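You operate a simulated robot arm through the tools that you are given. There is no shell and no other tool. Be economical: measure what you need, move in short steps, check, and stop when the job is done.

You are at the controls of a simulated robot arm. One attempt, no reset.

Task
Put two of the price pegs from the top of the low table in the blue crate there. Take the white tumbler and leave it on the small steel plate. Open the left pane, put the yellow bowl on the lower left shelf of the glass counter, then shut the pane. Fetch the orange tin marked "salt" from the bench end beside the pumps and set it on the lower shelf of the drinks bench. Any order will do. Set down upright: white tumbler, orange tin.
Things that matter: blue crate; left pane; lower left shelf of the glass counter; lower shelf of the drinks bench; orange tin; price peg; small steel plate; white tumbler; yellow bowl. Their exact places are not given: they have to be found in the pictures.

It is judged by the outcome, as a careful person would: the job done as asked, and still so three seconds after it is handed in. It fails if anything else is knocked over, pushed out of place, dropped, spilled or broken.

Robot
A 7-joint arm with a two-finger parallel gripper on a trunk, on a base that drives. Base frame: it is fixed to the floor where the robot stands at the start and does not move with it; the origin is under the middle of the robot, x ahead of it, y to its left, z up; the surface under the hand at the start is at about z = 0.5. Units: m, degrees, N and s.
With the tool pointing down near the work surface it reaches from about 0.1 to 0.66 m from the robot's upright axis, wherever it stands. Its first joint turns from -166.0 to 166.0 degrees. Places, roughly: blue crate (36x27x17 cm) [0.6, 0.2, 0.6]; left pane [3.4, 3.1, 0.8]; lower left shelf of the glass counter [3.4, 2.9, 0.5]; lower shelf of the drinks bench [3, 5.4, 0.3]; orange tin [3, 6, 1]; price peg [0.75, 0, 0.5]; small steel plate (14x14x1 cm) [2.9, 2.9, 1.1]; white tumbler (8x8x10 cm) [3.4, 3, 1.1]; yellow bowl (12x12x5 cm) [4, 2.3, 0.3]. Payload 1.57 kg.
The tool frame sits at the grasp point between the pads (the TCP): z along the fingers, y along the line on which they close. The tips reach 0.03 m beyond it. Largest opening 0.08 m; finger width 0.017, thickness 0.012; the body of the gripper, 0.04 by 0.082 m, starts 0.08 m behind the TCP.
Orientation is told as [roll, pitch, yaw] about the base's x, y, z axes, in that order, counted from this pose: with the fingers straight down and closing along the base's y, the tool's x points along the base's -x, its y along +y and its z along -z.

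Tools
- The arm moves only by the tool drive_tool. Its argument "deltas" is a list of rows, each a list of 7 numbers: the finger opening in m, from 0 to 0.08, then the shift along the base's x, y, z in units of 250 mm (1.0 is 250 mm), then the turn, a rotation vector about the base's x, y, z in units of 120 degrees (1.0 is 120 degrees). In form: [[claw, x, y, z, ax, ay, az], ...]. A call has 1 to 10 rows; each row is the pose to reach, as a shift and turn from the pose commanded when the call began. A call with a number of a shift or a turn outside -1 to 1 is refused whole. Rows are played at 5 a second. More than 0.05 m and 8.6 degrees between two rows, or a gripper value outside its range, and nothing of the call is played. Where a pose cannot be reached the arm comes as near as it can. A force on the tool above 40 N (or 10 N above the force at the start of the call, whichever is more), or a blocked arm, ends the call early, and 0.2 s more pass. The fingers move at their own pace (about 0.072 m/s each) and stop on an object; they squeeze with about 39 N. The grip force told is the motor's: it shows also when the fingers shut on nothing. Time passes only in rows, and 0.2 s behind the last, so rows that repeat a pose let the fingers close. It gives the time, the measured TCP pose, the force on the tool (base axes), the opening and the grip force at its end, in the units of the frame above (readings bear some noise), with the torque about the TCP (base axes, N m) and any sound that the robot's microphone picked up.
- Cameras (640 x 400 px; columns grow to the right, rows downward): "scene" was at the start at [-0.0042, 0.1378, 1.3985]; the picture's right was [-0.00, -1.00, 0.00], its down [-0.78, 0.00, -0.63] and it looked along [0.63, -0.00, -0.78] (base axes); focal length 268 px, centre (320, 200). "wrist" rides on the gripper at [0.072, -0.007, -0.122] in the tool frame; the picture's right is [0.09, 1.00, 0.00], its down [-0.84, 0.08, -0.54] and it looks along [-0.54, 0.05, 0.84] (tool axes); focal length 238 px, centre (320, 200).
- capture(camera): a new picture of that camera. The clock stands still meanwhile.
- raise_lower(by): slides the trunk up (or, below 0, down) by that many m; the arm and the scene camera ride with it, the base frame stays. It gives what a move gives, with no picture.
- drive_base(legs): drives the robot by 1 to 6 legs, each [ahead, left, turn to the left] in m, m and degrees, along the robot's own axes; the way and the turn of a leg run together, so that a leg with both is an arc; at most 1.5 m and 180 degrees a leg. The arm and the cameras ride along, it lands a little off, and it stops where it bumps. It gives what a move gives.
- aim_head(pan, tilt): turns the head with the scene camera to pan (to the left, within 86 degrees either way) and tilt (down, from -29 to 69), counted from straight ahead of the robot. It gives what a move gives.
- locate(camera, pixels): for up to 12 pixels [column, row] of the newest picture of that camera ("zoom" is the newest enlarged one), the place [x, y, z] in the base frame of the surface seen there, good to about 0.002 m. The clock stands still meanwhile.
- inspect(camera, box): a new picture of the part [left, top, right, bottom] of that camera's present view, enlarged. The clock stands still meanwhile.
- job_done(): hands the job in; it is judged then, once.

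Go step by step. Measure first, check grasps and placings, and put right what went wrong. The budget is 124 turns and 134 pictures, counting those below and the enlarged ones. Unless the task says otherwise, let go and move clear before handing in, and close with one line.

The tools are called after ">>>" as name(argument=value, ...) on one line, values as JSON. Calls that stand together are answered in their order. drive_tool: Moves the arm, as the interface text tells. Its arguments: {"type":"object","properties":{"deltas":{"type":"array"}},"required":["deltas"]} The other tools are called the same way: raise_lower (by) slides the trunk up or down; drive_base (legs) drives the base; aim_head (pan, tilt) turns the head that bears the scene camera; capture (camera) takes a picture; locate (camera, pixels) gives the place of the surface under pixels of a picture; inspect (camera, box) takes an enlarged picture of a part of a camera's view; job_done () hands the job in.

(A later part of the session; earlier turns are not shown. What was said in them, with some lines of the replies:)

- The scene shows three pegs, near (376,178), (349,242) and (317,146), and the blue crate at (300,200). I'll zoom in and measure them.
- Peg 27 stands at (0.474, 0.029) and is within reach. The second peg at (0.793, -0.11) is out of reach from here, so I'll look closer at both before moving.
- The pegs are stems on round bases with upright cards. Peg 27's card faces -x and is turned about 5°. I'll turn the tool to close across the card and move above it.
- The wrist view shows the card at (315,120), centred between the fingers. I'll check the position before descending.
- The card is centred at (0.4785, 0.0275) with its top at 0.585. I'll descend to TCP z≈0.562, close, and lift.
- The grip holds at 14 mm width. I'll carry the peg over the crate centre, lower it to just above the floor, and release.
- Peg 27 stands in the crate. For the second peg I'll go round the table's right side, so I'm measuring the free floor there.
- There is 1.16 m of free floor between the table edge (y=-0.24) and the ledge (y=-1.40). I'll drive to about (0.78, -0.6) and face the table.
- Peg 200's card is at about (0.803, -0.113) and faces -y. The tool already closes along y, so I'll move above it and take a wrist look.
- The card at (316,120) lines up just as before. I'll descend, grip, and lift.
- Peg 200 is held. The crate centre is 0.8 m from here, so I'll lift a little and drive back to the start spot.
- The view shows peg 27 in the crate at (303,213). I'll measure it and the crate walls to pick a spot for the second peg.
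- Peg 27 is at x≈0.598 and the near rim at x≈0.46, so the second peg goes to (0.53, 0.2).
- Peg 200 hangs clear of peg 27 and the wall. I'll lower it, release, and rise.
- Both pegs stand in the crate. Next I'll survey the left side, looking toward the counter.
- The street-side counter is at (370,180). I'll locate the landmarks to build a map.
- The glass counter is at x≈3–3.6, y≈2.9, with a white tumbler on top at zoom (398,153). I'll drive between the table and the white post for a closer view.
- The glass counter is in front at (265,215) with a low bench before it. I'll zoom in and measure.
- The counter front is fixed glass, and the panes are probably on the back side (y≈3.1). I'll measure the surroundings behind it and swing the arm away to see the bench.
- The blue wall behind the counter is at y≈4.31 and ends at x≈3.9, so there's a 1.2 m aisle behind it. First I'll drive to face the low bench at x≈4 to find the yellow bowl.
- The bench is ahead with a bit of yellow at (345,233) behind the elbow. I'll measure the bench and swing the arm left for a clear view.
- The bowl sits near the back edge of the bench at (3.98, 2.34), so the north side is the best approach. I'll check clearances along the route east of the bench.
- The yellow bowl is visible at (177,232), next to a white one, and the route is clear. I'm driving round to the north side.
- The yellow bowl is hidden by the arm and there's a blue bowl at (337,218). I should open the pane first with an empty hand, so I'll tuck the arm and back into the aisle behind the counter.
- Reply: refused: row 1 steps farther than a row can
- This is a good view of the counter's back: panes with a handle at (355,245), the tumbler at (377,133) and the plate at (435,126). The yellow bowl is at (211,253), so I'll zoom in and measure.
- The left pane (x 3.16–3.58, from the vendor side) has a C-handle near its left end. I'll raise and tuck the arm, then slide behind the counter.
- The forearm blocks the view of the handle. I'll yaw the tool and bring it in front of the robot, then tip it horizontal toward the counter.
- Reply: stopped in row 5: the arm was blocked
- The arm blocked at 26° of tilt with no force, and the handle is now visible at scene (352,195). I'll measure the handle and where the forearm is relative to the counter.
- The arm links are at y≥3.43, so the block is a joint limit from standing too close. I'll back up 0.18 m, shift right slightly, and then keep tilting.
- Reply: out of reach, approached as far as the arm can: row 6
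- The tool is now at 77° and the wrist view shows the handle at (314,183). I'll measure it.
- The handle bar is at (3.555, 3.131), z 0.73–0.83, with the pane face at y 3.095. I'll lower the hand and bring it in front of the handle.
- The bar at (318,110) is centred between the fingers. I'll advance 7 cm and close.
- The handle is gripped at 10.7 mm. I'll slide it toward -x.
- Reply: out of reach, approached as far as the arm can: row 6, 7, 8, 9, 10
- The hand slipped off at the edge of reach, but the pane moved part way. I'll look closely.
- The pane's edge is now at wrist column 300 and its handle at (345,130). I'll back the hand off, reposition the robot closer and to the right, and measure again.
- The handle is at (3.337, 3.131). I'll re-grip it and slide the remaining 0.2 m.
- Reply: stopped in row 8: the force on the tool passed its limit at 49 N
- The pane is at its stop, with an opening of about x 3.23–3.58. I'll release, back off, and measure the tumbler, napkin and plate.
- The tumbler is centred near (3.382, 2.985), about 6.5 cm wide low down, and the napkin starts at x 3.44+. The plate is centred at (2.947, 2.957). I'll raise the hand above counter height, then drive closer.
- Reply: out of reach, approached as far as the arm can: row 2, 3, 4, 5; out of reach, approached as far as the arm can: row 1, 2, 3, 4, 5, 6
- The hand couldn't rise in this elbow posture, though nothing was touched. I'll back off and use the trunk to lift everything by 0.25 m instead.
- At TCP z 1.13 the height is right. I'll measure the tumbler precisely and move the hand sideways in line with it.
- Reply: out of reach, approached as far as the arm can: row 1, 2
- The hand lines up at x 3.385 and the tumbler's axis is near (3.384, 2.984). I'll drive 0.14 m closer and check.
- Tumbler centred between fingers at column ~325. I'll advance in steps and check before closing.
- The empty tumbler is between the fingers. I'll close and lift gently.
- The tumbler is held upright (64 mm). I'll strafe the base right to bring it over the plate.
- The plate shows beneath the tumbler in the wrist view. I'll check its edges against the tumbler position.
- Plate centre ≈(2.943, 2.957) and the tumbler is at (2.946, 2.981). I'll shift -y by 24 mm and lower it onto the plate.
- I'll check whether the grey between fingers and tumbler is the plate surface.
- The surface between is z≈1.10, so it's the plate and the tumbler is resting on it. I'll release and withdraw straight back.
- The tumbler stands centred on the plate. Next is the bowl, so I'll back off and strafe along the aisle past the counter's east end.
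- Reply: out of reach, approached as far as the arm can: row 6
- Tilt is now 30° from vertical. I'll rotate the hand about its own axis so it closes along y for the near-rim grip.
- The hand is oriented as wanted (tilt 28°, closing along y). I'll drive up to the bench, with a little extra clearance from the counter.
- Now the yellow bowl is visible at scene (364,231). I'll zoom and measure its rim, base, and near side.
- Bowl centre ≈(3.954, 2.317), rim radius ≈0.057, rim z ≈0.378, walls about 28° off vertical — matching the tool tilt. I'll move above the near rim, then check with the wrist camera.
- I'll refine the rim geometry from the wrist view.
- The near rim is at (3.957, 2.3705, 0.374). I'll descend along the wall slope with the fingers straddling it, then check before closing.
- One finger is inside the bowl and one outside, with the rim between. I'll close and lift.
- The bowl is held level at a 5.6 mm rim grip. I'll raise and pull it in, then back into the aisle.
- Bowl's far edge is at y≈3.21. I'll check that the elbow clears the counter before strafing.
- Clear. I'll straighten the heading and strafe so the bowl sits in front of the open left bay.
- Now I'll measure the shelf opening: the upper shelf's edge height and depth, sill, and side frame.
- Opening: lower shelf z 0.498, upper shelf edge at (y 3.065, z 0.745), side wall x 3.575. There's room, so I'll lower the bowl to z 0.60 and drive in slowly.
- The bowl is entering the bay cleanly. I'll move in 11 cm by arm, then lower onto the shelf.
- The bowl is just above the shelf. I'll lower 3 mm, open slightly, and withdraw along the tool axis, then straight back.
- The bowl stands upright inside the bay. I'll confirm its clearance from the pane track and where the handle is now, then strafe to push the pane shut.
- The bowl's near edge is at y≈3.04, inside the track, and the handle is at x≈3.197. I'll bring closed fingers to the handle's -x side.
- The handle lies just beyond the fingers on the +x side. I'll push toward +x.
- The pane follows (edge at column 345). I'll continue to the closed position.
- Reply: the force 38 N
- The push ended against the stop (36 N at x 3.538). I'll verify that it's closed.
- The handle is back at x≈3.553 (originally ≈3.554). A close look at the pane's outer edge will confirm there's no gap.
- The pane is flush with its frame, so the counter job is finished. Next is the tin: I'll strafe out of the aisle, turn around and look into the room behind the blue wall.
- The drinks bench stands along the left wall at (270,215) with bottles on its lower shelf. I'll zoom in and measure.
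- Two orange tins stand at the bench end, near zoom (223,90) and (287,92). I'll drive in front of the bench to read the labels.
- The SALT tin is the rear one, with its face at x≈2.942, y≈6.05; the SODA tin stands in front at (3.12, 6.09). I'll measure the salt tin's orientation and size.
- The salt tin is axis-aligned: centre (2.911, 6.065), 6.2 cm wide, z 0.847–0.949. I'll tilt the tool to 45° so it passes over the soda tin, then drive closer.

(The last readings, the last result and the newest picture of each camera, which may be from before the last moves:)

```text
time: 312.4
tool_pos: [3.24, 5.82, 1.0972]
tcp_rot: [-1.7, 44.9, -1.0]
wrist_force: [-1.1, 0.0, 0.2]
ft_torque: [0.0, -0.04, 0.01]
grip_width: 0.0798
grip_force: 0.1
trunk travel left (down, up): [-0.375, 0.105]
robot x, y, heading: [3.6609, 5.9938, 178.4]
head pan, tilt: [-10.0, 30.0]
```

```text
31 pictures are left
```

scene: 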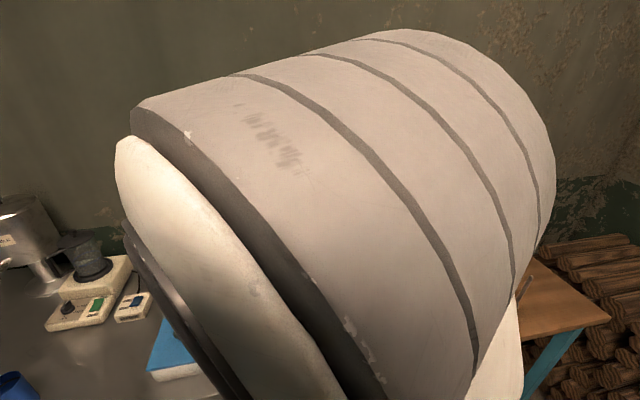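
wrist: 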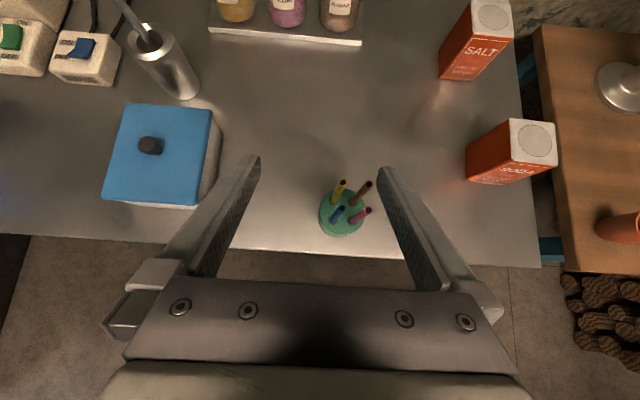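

Everything is below the hand. I'll move diagonally over to above the salt tin, still high.

>>> drive_tool(deltas=[[0.08, -0.1, 0.1225, 0, 0, 0, 0], [0.08, -0.2, 0.245, 0, 0, 0, 0], [0.08, -0.3, 0.3675, 0, 0, 0, 0], [0.08, -0.4, 0.49, 0, 0, 0, 0], [0.08, -0.5, 0.6125, 0, 0, 0, 0], [0.08, -0.6, 0.735, 0, 0, 0, 0], [0.08, -0.7, 0.8575, 0, 0, 0, 0], [0.08, -0.8, 0.98, 0, 0, 0, 0]])

>>> capture(camera="wrist")

```text
time: 314.2
tool_pos: [3.0377, 6.0634, 1.0962]
tcp_rot: [-1.7, 44.9, -1.1]
wrist_force: [-0.3, -0.1, 0.9]
ft_torque: [0.0, 0.0, 0.02]
grip_width: 0.0801
grip_force: 0.1
trunk travel left (down, up): [-0.375, 0.105]
robot x, y, heading: [3.6655, 5.9936, 178.2]
head pan, tilt: [-10.0, 30.0]
```

```text
30 pictures are left
```

wrist: 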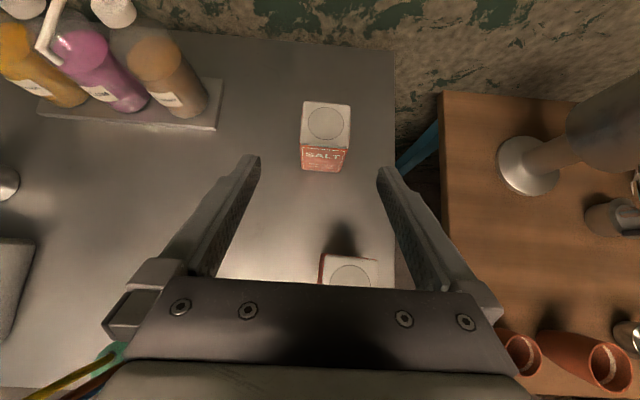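

The tin is centred between the fingers at (326,137). I'll descend at 45° onto it and close.

>>> drive_tool(deltas=[[0.08, -0.056, 0.008, -0.135, 0, 0, 0], [0.08, -0.112, 0.008, -0.27, 0, 0, 0], [0.08, -0.168, 0.008, -0.404, 0, 0, 0], [0.08, -0.28, 0.008, -0.52, 0, 0, 0], [0.08, -0.39, 0.008, -0.64, 0, 0, 0], [0.08, -0.508, 0.008, -0.756, 0, 0, 0]])

>>> capture(camera="wrist")

```text
time: 315.6
tool_pos: [2.9108, 6.068, 0.9082]
tcp_rot: [-1.5, 44.9, -1.1]
wrist_force: [0.3, 0.1, -0.3]
ft_torque: [0.0, -0.01, 0.02]
grip_width: 0.0799
grip_force: 0.0
trunk travel left (down, up): [-0.375, 0.105]
robot x, y, heading: [3.6607, 5.9949, 178.4]
head pan, tilt: [-10.0, 30.0]
```

```text
29 pictures are left
```

wrist: 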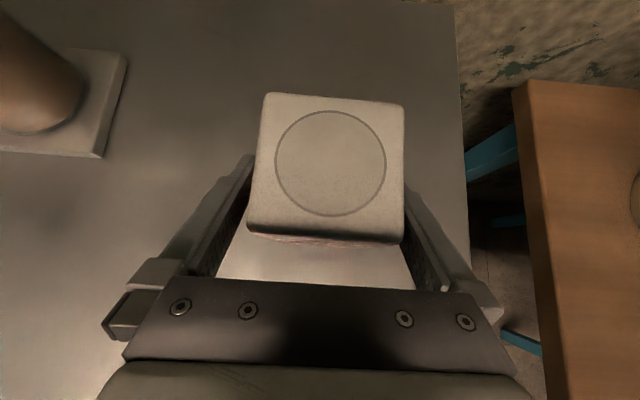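

The tin sits between the fingers. I'll close, then retreat up along the axis.

>>> drive_tool(deltas=[[0.05, 0, 0, 0, 0, 0, 0], [0.0, 0, 0, 0, 0, 0, 0], [0.0, 0, 0, 0, 0, 0, 0], [0.0, 0, 0, 0.12, 0, 0, 0], [0.0, 0, 0, 0.28, 0, 0, 0], [0.0, 0, 0, 0.46, 0, 0, 0], [0.0, 0, 0, 0.64, 0, 0, 0], [0.0, 0, 0, 0.82, 0, 0, 0]])

>>> capture(camera="wrist")

```text
time: 317.4
tool_pos: [2.9114, 6.0677, 1.1117]
tcp_rot: [-1.6, 44.8, -1.1]
wrist_force: [1.1, 0.0, -4.1]
ft_torque: [0.0, -0.01, -0.01]
grip_width: 0.0662
grip_force: 39.1
trunk travel left (down, up): [-0.375, 0.105]
robot x, y, heading: [3.6618, 5.9932, 178.3]
head pan, tilt: [-10.0, 30.0]
```

```text
28 pictures are left
```

wrist: 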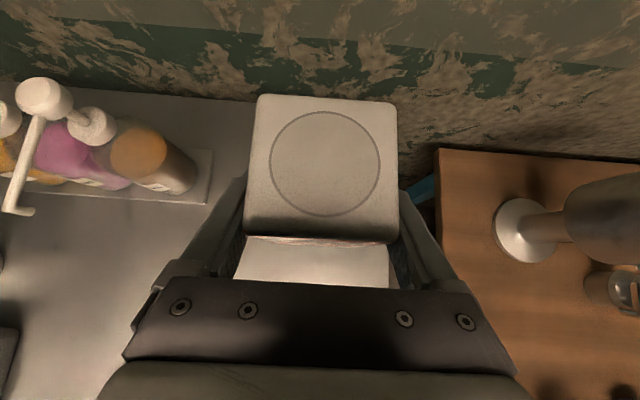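

The tin is held level (66 mm wide). I'll pull back high over the soda tin, then back the base away from the bench.

>>> drive_tool(deltas=[[0.0, 0.14, -0.02, 0, 0, 0, 0], [0.0, 0.28, -0.04, 0, 0, 0, 0], [0.0, 0.42, -0.06, 0, 0, 0, 0], [0.0, 0.56, -0.1, 0, 0, 0, 0], [0.0, 0.7, -0.16, 0, 0, 0, 0], [0.0, 0.84, -0.22, 0, 0, 0, 0], [0.0, 0.98, -0.28, 0, 0, 0, 0]])

>>> drive_base(legs=[[-0.4, 0, 0], [0, 0.35, 0]])

>>> raise_lower(by=-0.37)

>>> aim_head(pan=0, tilt=30)

>>> capture(camera="scene")

```text
time: 319.0
tool_pos: [3.1582, 5.9946, 1.1143]
tcp_rot: [-1.5, 44.9, -1.2]
wrist_force: [-0.1, -0.7, -4.2]
ft_torque: [0.01, 0.02, -0.01]
grip_width: 0.0661
grip_force: 38.8
trunk travel left (down, up): [-0.375, 0.105]
robot x, y, heading: [3.6604, 5.9968, 178.3]
head pan, tilt: [-10.0, 30.0]
```

```text
time: 325.0
tool_pos: [3.5491, 5.6359, 1.113]
tcp_rot: [-1.6, 44.9, -1.5]
wrist_force: [0.2, 0.3, -4.4]
ft_torque: [0.01, -0.03, -0.03]
grip_width: 0.066
grip_force: 38.7
trunk travel left (down, up): [-0.375, 0.105]
robot x, y, heading: [4.0518, 5.6282, 177.9]
head pan, tilt: [-10.0, 30.0]
```

```text
time: 328.5
tool_pos: [3.5489, 5.6355, 0.7433]
tcp_rot: [-1.6, 44.9, -1.5]
wrist_force: [0.2, 0.6, -3.4]
ft_torque: [-0.03, 0.0, 0.01]
grip_width: 0.066
grip_force: 38.8
trunk travel left (down, up): [-0.005, 0.475]
robot x, y, heading: [4.053, 5.6294, 177.9]
head pan, tilt: [-10.0, 30.0]
```

```text
time: 329.3
tool_pos: [3.5493, 5.6352, 0.7435]
tcp_rot: [-1.6, 44.9, -1.4]
wrist_force: [-0.5, -1.2, -3.6]
ft_torque: [0.01, -0.02, -0.02]
grip_width: 0.0657
grip_force: 39.2
trunk travel left (down, up): [-0.005, 0.475]
robot x, y, heading: [4.0536, 5.6326, 177.6]
head pan, tilt: [0.0, 30.0]
```

```text
27 pictures are left
```

scene: 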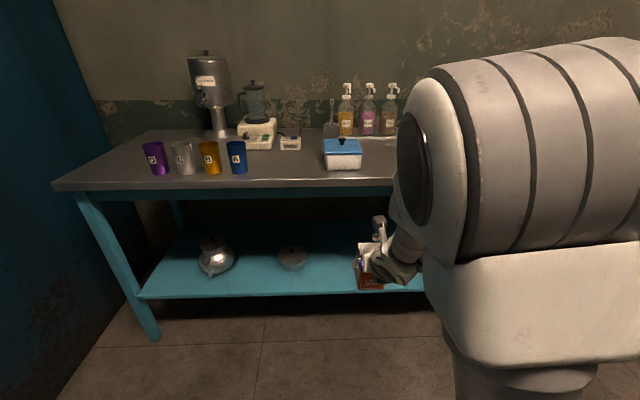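

>>> locate(camera="scene", pixels=[[292, 262], [215, 260], [325, 270], [325, 288], [325, 295], [325, 195], [325, 187], [345, 250], [300, 285], [150, 290], [306, 258], [325, 200]])

```text
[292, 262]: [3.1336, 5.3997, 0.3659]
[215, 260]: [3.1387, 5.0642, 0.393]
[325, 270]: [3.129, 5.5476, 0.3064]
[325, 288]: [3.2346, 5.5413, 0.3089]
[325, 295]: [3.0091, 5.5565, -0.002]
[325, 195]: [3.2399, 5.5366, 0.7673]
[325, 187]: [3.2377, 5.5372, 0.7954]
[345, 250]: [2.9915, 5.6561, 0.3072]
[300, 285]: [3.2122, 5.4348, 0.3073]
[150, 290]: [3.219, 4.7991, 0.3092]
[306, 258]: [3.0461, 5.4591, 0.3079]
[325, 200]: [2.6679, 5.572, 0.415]
```

The shelf is free between the pot (to y≈5.46) and the bottles (from y≈5.73), so the target is (3.16, 5.60). I'll lower the tin in front of the bench first.

>>> drive_tool(deltas=[[0.0, 0, -0.02, -0.16, 0, 0, 0], [0.0, 0, -0.04, -0.32, 0, 0, 0], [0.0, 0, -0.06, -0.48, 0, 0, 0], [0.0, 0, -0.08, -0.64, 0, 0, 0], [0.0, 0, -0.1, -0.8, 0, 0, 0]])

>>> drive_tool(deltas=[[0.0, 0, 0, -0.16, 0, 0, 0], [0.0, 0, 0, -0.32, 0, 0, 0], [0.0, 0, 0, -0.49, 0, 0, 0]])

>>> capture(camera="scene")

```text
time: 330.5
tool_pos: [3.5477, 5.6106, 0.544]
tcp_rot: [-1.7, 45.1, -1.6]
wrist_force: [-0.3, -0.2, -4.1]
ft_torque: [-0.02, 0.0, 0.0]
grip_width: 0.0661
grip_force: 39.2
trunk travel left (down, up): [-0.005, 0.475]
robot x, y, heading: [4.0492, 5.6266, 177.7]
head pan, tilt: [0.0, 30.0]
```

```text
time: 331.3
tool_pos: [3.5462, 5.6094, 0.4207]
tcp_rot: [-1.6, 45.0, -1.5]
wrist_force: [0.7, -0.4, -4.4]
ft_torque: [0.0, -0.05, -0.01]
grip_width: 0.0659
grip_force: 38.9
trunk travel left (down, up): [-0.005, 0.475]
robot x, y, heading: [4.0524, 5.63, 178.0]
head pan, tilt: [0.0, 30.0]
```

```text
26 pictures are left
```

scene: 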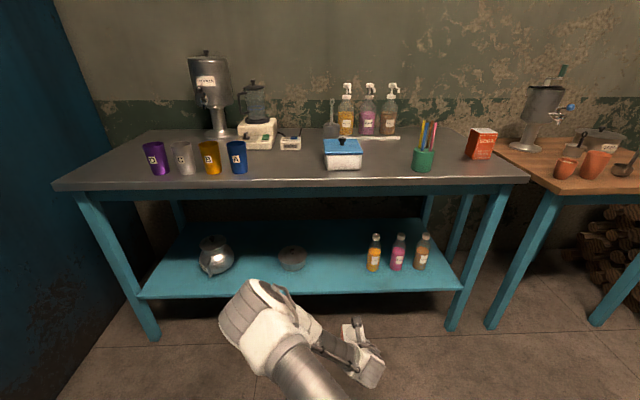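

The whole bench is visible and tidy. The elbow now leans left at (245,310), so I'll check it won't hit the bench when driving in.

>>> locate(camera="scene", pixels=[[225, 310], [250, 285], [250, 330], [355, 325], [370, 370], [320, 340], [374, 268]])

```text
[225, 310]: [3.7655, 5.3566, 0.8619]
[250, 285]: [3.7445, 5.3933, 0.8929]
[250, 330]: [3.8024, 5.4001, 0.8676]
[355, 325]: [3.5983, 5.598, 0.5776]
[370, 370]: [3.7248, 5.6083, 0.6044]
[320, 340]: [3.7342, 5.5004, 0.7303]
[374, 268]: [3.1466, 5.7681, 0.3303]
```

Clear. I'll drive forward 0.28 m.

>>> drive_base(legs=[[0.28, 0, 0]])

>>> capture(camera="wrist")

>>> capture(camera="scene")

```text
time: 333.7
tool_pos: [3.2666, 5.6173, 0.4213]
tcp_rot: [-1.7, 44.9, -1.3]
wrist_force: [0.8, 0.2, -4.4]
ft_torque: [-0.01, -0.06, 0.02]
grip_width: 0.0659
grip_force: 38.9
trunk travel left (down, up): [-0.005, 0.475]
robot x, y, heading: [3.7743, 5.6412, 178.2]
head pan, tilt: [0.0, 30.0]
```

```text
25 pictures are left
```

wrist: 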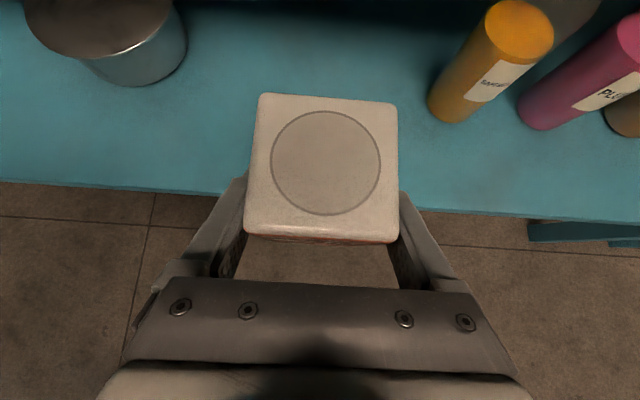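

```text
24 pictures are left
```

scene: 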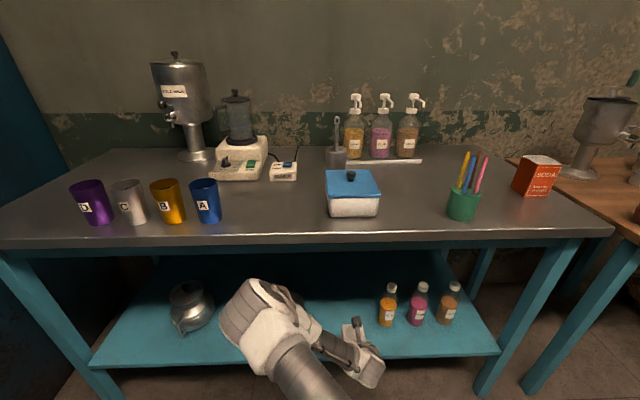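

The gap ahead is clear (pot left, bottle right). I'll move in 11 cm, then lower onto the shelf.

>>> drive_tool(deltas=[[0.0, -0.12, -0.04, 0, 0, 0, 0], [0.0, -0.24, -0.07, 0, 0, 0, 0], [0.0, -0.36, -0.07, 0, 0, 0, 0], [0.0, -0.45, -0.07, 0, 0, 0, 0], [0.0, -0.45, -0.07, -0.08, 0, 0, 0], [0.0, -0.45, -0.07, -0.15, 0, 0, 0], [0.0, -0.45, -0.07, -0.18, 0, 0, 0], [0.0, -0.45, -0.07, -0.196, 0, 0, 0]])

>>> capture(camera="wrist")

```text
time: 335.5
tool_pos: [3.1544, 5.5997, 0.3719]
tcp_rot: [-1.5, 44.9, -1.3]
wrist_force: [-0.5, 0.8, -3.9]
ft_torque: [-0.02, -0.04, -0.03]
grip_width: 0.0659
grip_force: 38.9
trunk travel left (down, up): [-0.005, 0.475]
robot x, y, heading: [3.7764, 5.6393, 178.1]
head pan, tilt: [0.0, 30.0]
```

```text
23 pictures are left
```

wrist: 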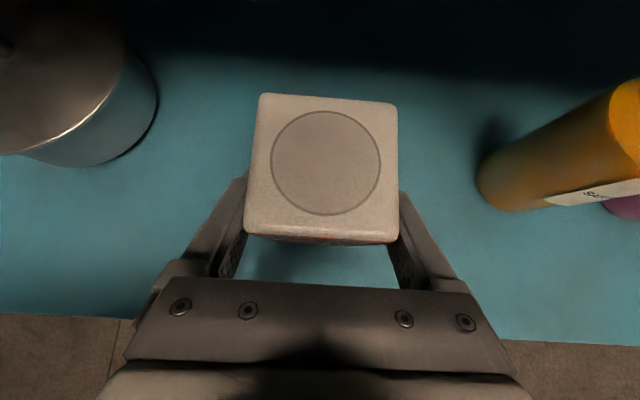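

It isn't touching yet (still carrying 4 N). I'll lower 3 mm more and read the force.

>>> drive_tool(deltas=[[0.0, 0, 0, -0.006, 0, 0, 0], [0.0, 0, 0, -0.012, 0, 0, 0]])

```text
time: 336.1
tool_pos: [3.1553, 5.5998, 0.3692]
tcp_rot: [-1.7, 44.9, -1.3]
wrist_force: [-0.1, -0.5, -3.4]
ft_torque: [0.03, 0.0, 0.0]
grip_width: 0.066
grip_force: 39.4
trunk travel left (down, up): [-0.005, 0.475]
robot x, y, heading: [3.769, 5.6413, 178.0]
head pan, tilt: [0.0, 30.0]
```

>>> drive_tool(deltas=[[0.0, 0, 0, -0.006, 0, 0, 0], [0.0, 0, 0, -0.012, 0, 0, 0]])

```text
time: 336.7
tool_pos: [3.1529, 5.6001, 0.3675]
tcp_rot: [-1.6, 45.1, -1.2]
wrist_force: [6.5, -0.4, 17.7]
ft_torque: [0.65, -0.99, -0.24]
grip_width: 0.0657
grip_force: 39.4
trunk travel left (down, up): [-0.005, 0.475]
robot x, y, heading: [3.7737, 5.6424, 178.2]
head pan, tilt: [0.0, 30.0]
```

The tin has touched down (+17 N). I'll ease up 1.5 mm, open, and withdraw along the tool axis.

>>> drive_tool(deltas=[[0.0, 0, 0, 0.006, 0, 0, 0], [0.08, 0, 0, 0.006, 0, 0, 0], [0.08, 0, 0, 0.006, 0, 0, 0], [0.08, 0.06, 0, 0.06, 0, 0, 0], [0.08, 0.16, 0, 0.15, 0, 0, 0], [0.08, 0.28, 0, 0.24, 0, 0, 0], [0.08, 0.42, 0, 0.28, 0, 0, 0], [0.08, 0.58, 0, 0.28, 0, 0, 0]])

>>> capture(camera="wrist")

```text
time: 338.5
tool_pos: [3.2999, 5.6004, 0.4363]
tcp_rot: [-1.6, 44.9, -1.3]
wrist_force: [0.4, 0.4, 0.0]
ft_torque: [-0.02, -0.03, 0.01]
grip_width: 0.08
grip_force: 0.1
trunk travel left (down, up): [-0.005, 0.475]
robot x, y, heading: [3.7739, 5.6415, 178.1]
head pan, tilt: [0.0, 30.0]
```

```text
22 pictures are left
```

wrist: 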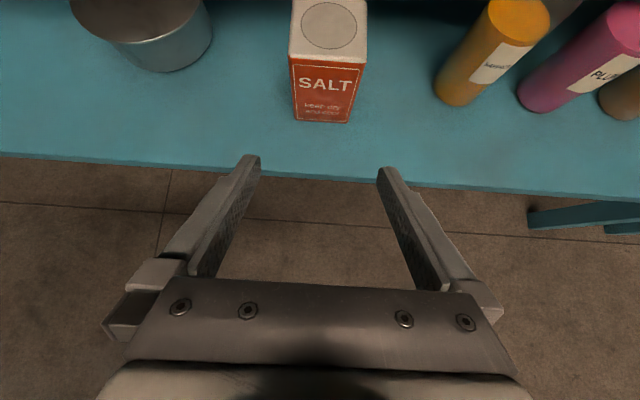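

The SALT tin stands upright on the shelf. I'll back the base away and take a last look.

>>> drive_base(legs=[[-0.35, 0, 0]])

>>> capture(camera="scene")

```text
time: 341.4
tool_pos: [3.6516, 5.5878, 0.4365]
tcp_rot: [-1.6, 45.0, -1.2]
wrist_force: [1.1, -0.8, -1.0]
ft_torque: [0.02, -0.02, -0.02]
grip_width: 0.0801
grip_force: 0.1
trunk travel left (down, up): [-0.005, 0.475]
robot x, y, heading: [4.1249, 5.6304, 178.2]
head pan, tilt: [0.0, 30.0]
```

```text
21 pictures are left
```

scene: 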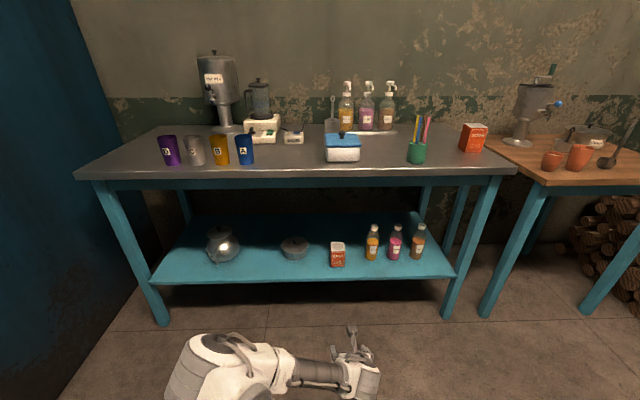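

The last picture shows the salt tin upright on the lower shelf at (337,254), with nothing else on the bench disturbed. The earlier checks showed the pegs, tumbler, bowl and pane in place, so I'm handing in.

>>> job_done()

```text
The job is handed in.
```

All four tasks are done and handed in: two pegs are in the blue crate, the white tumbler is upright on the small steel plate, the yellow bowl is on the lower left shelf with the left pane shut, and the salt tin is upright on the lower shelf of the drinks bench.
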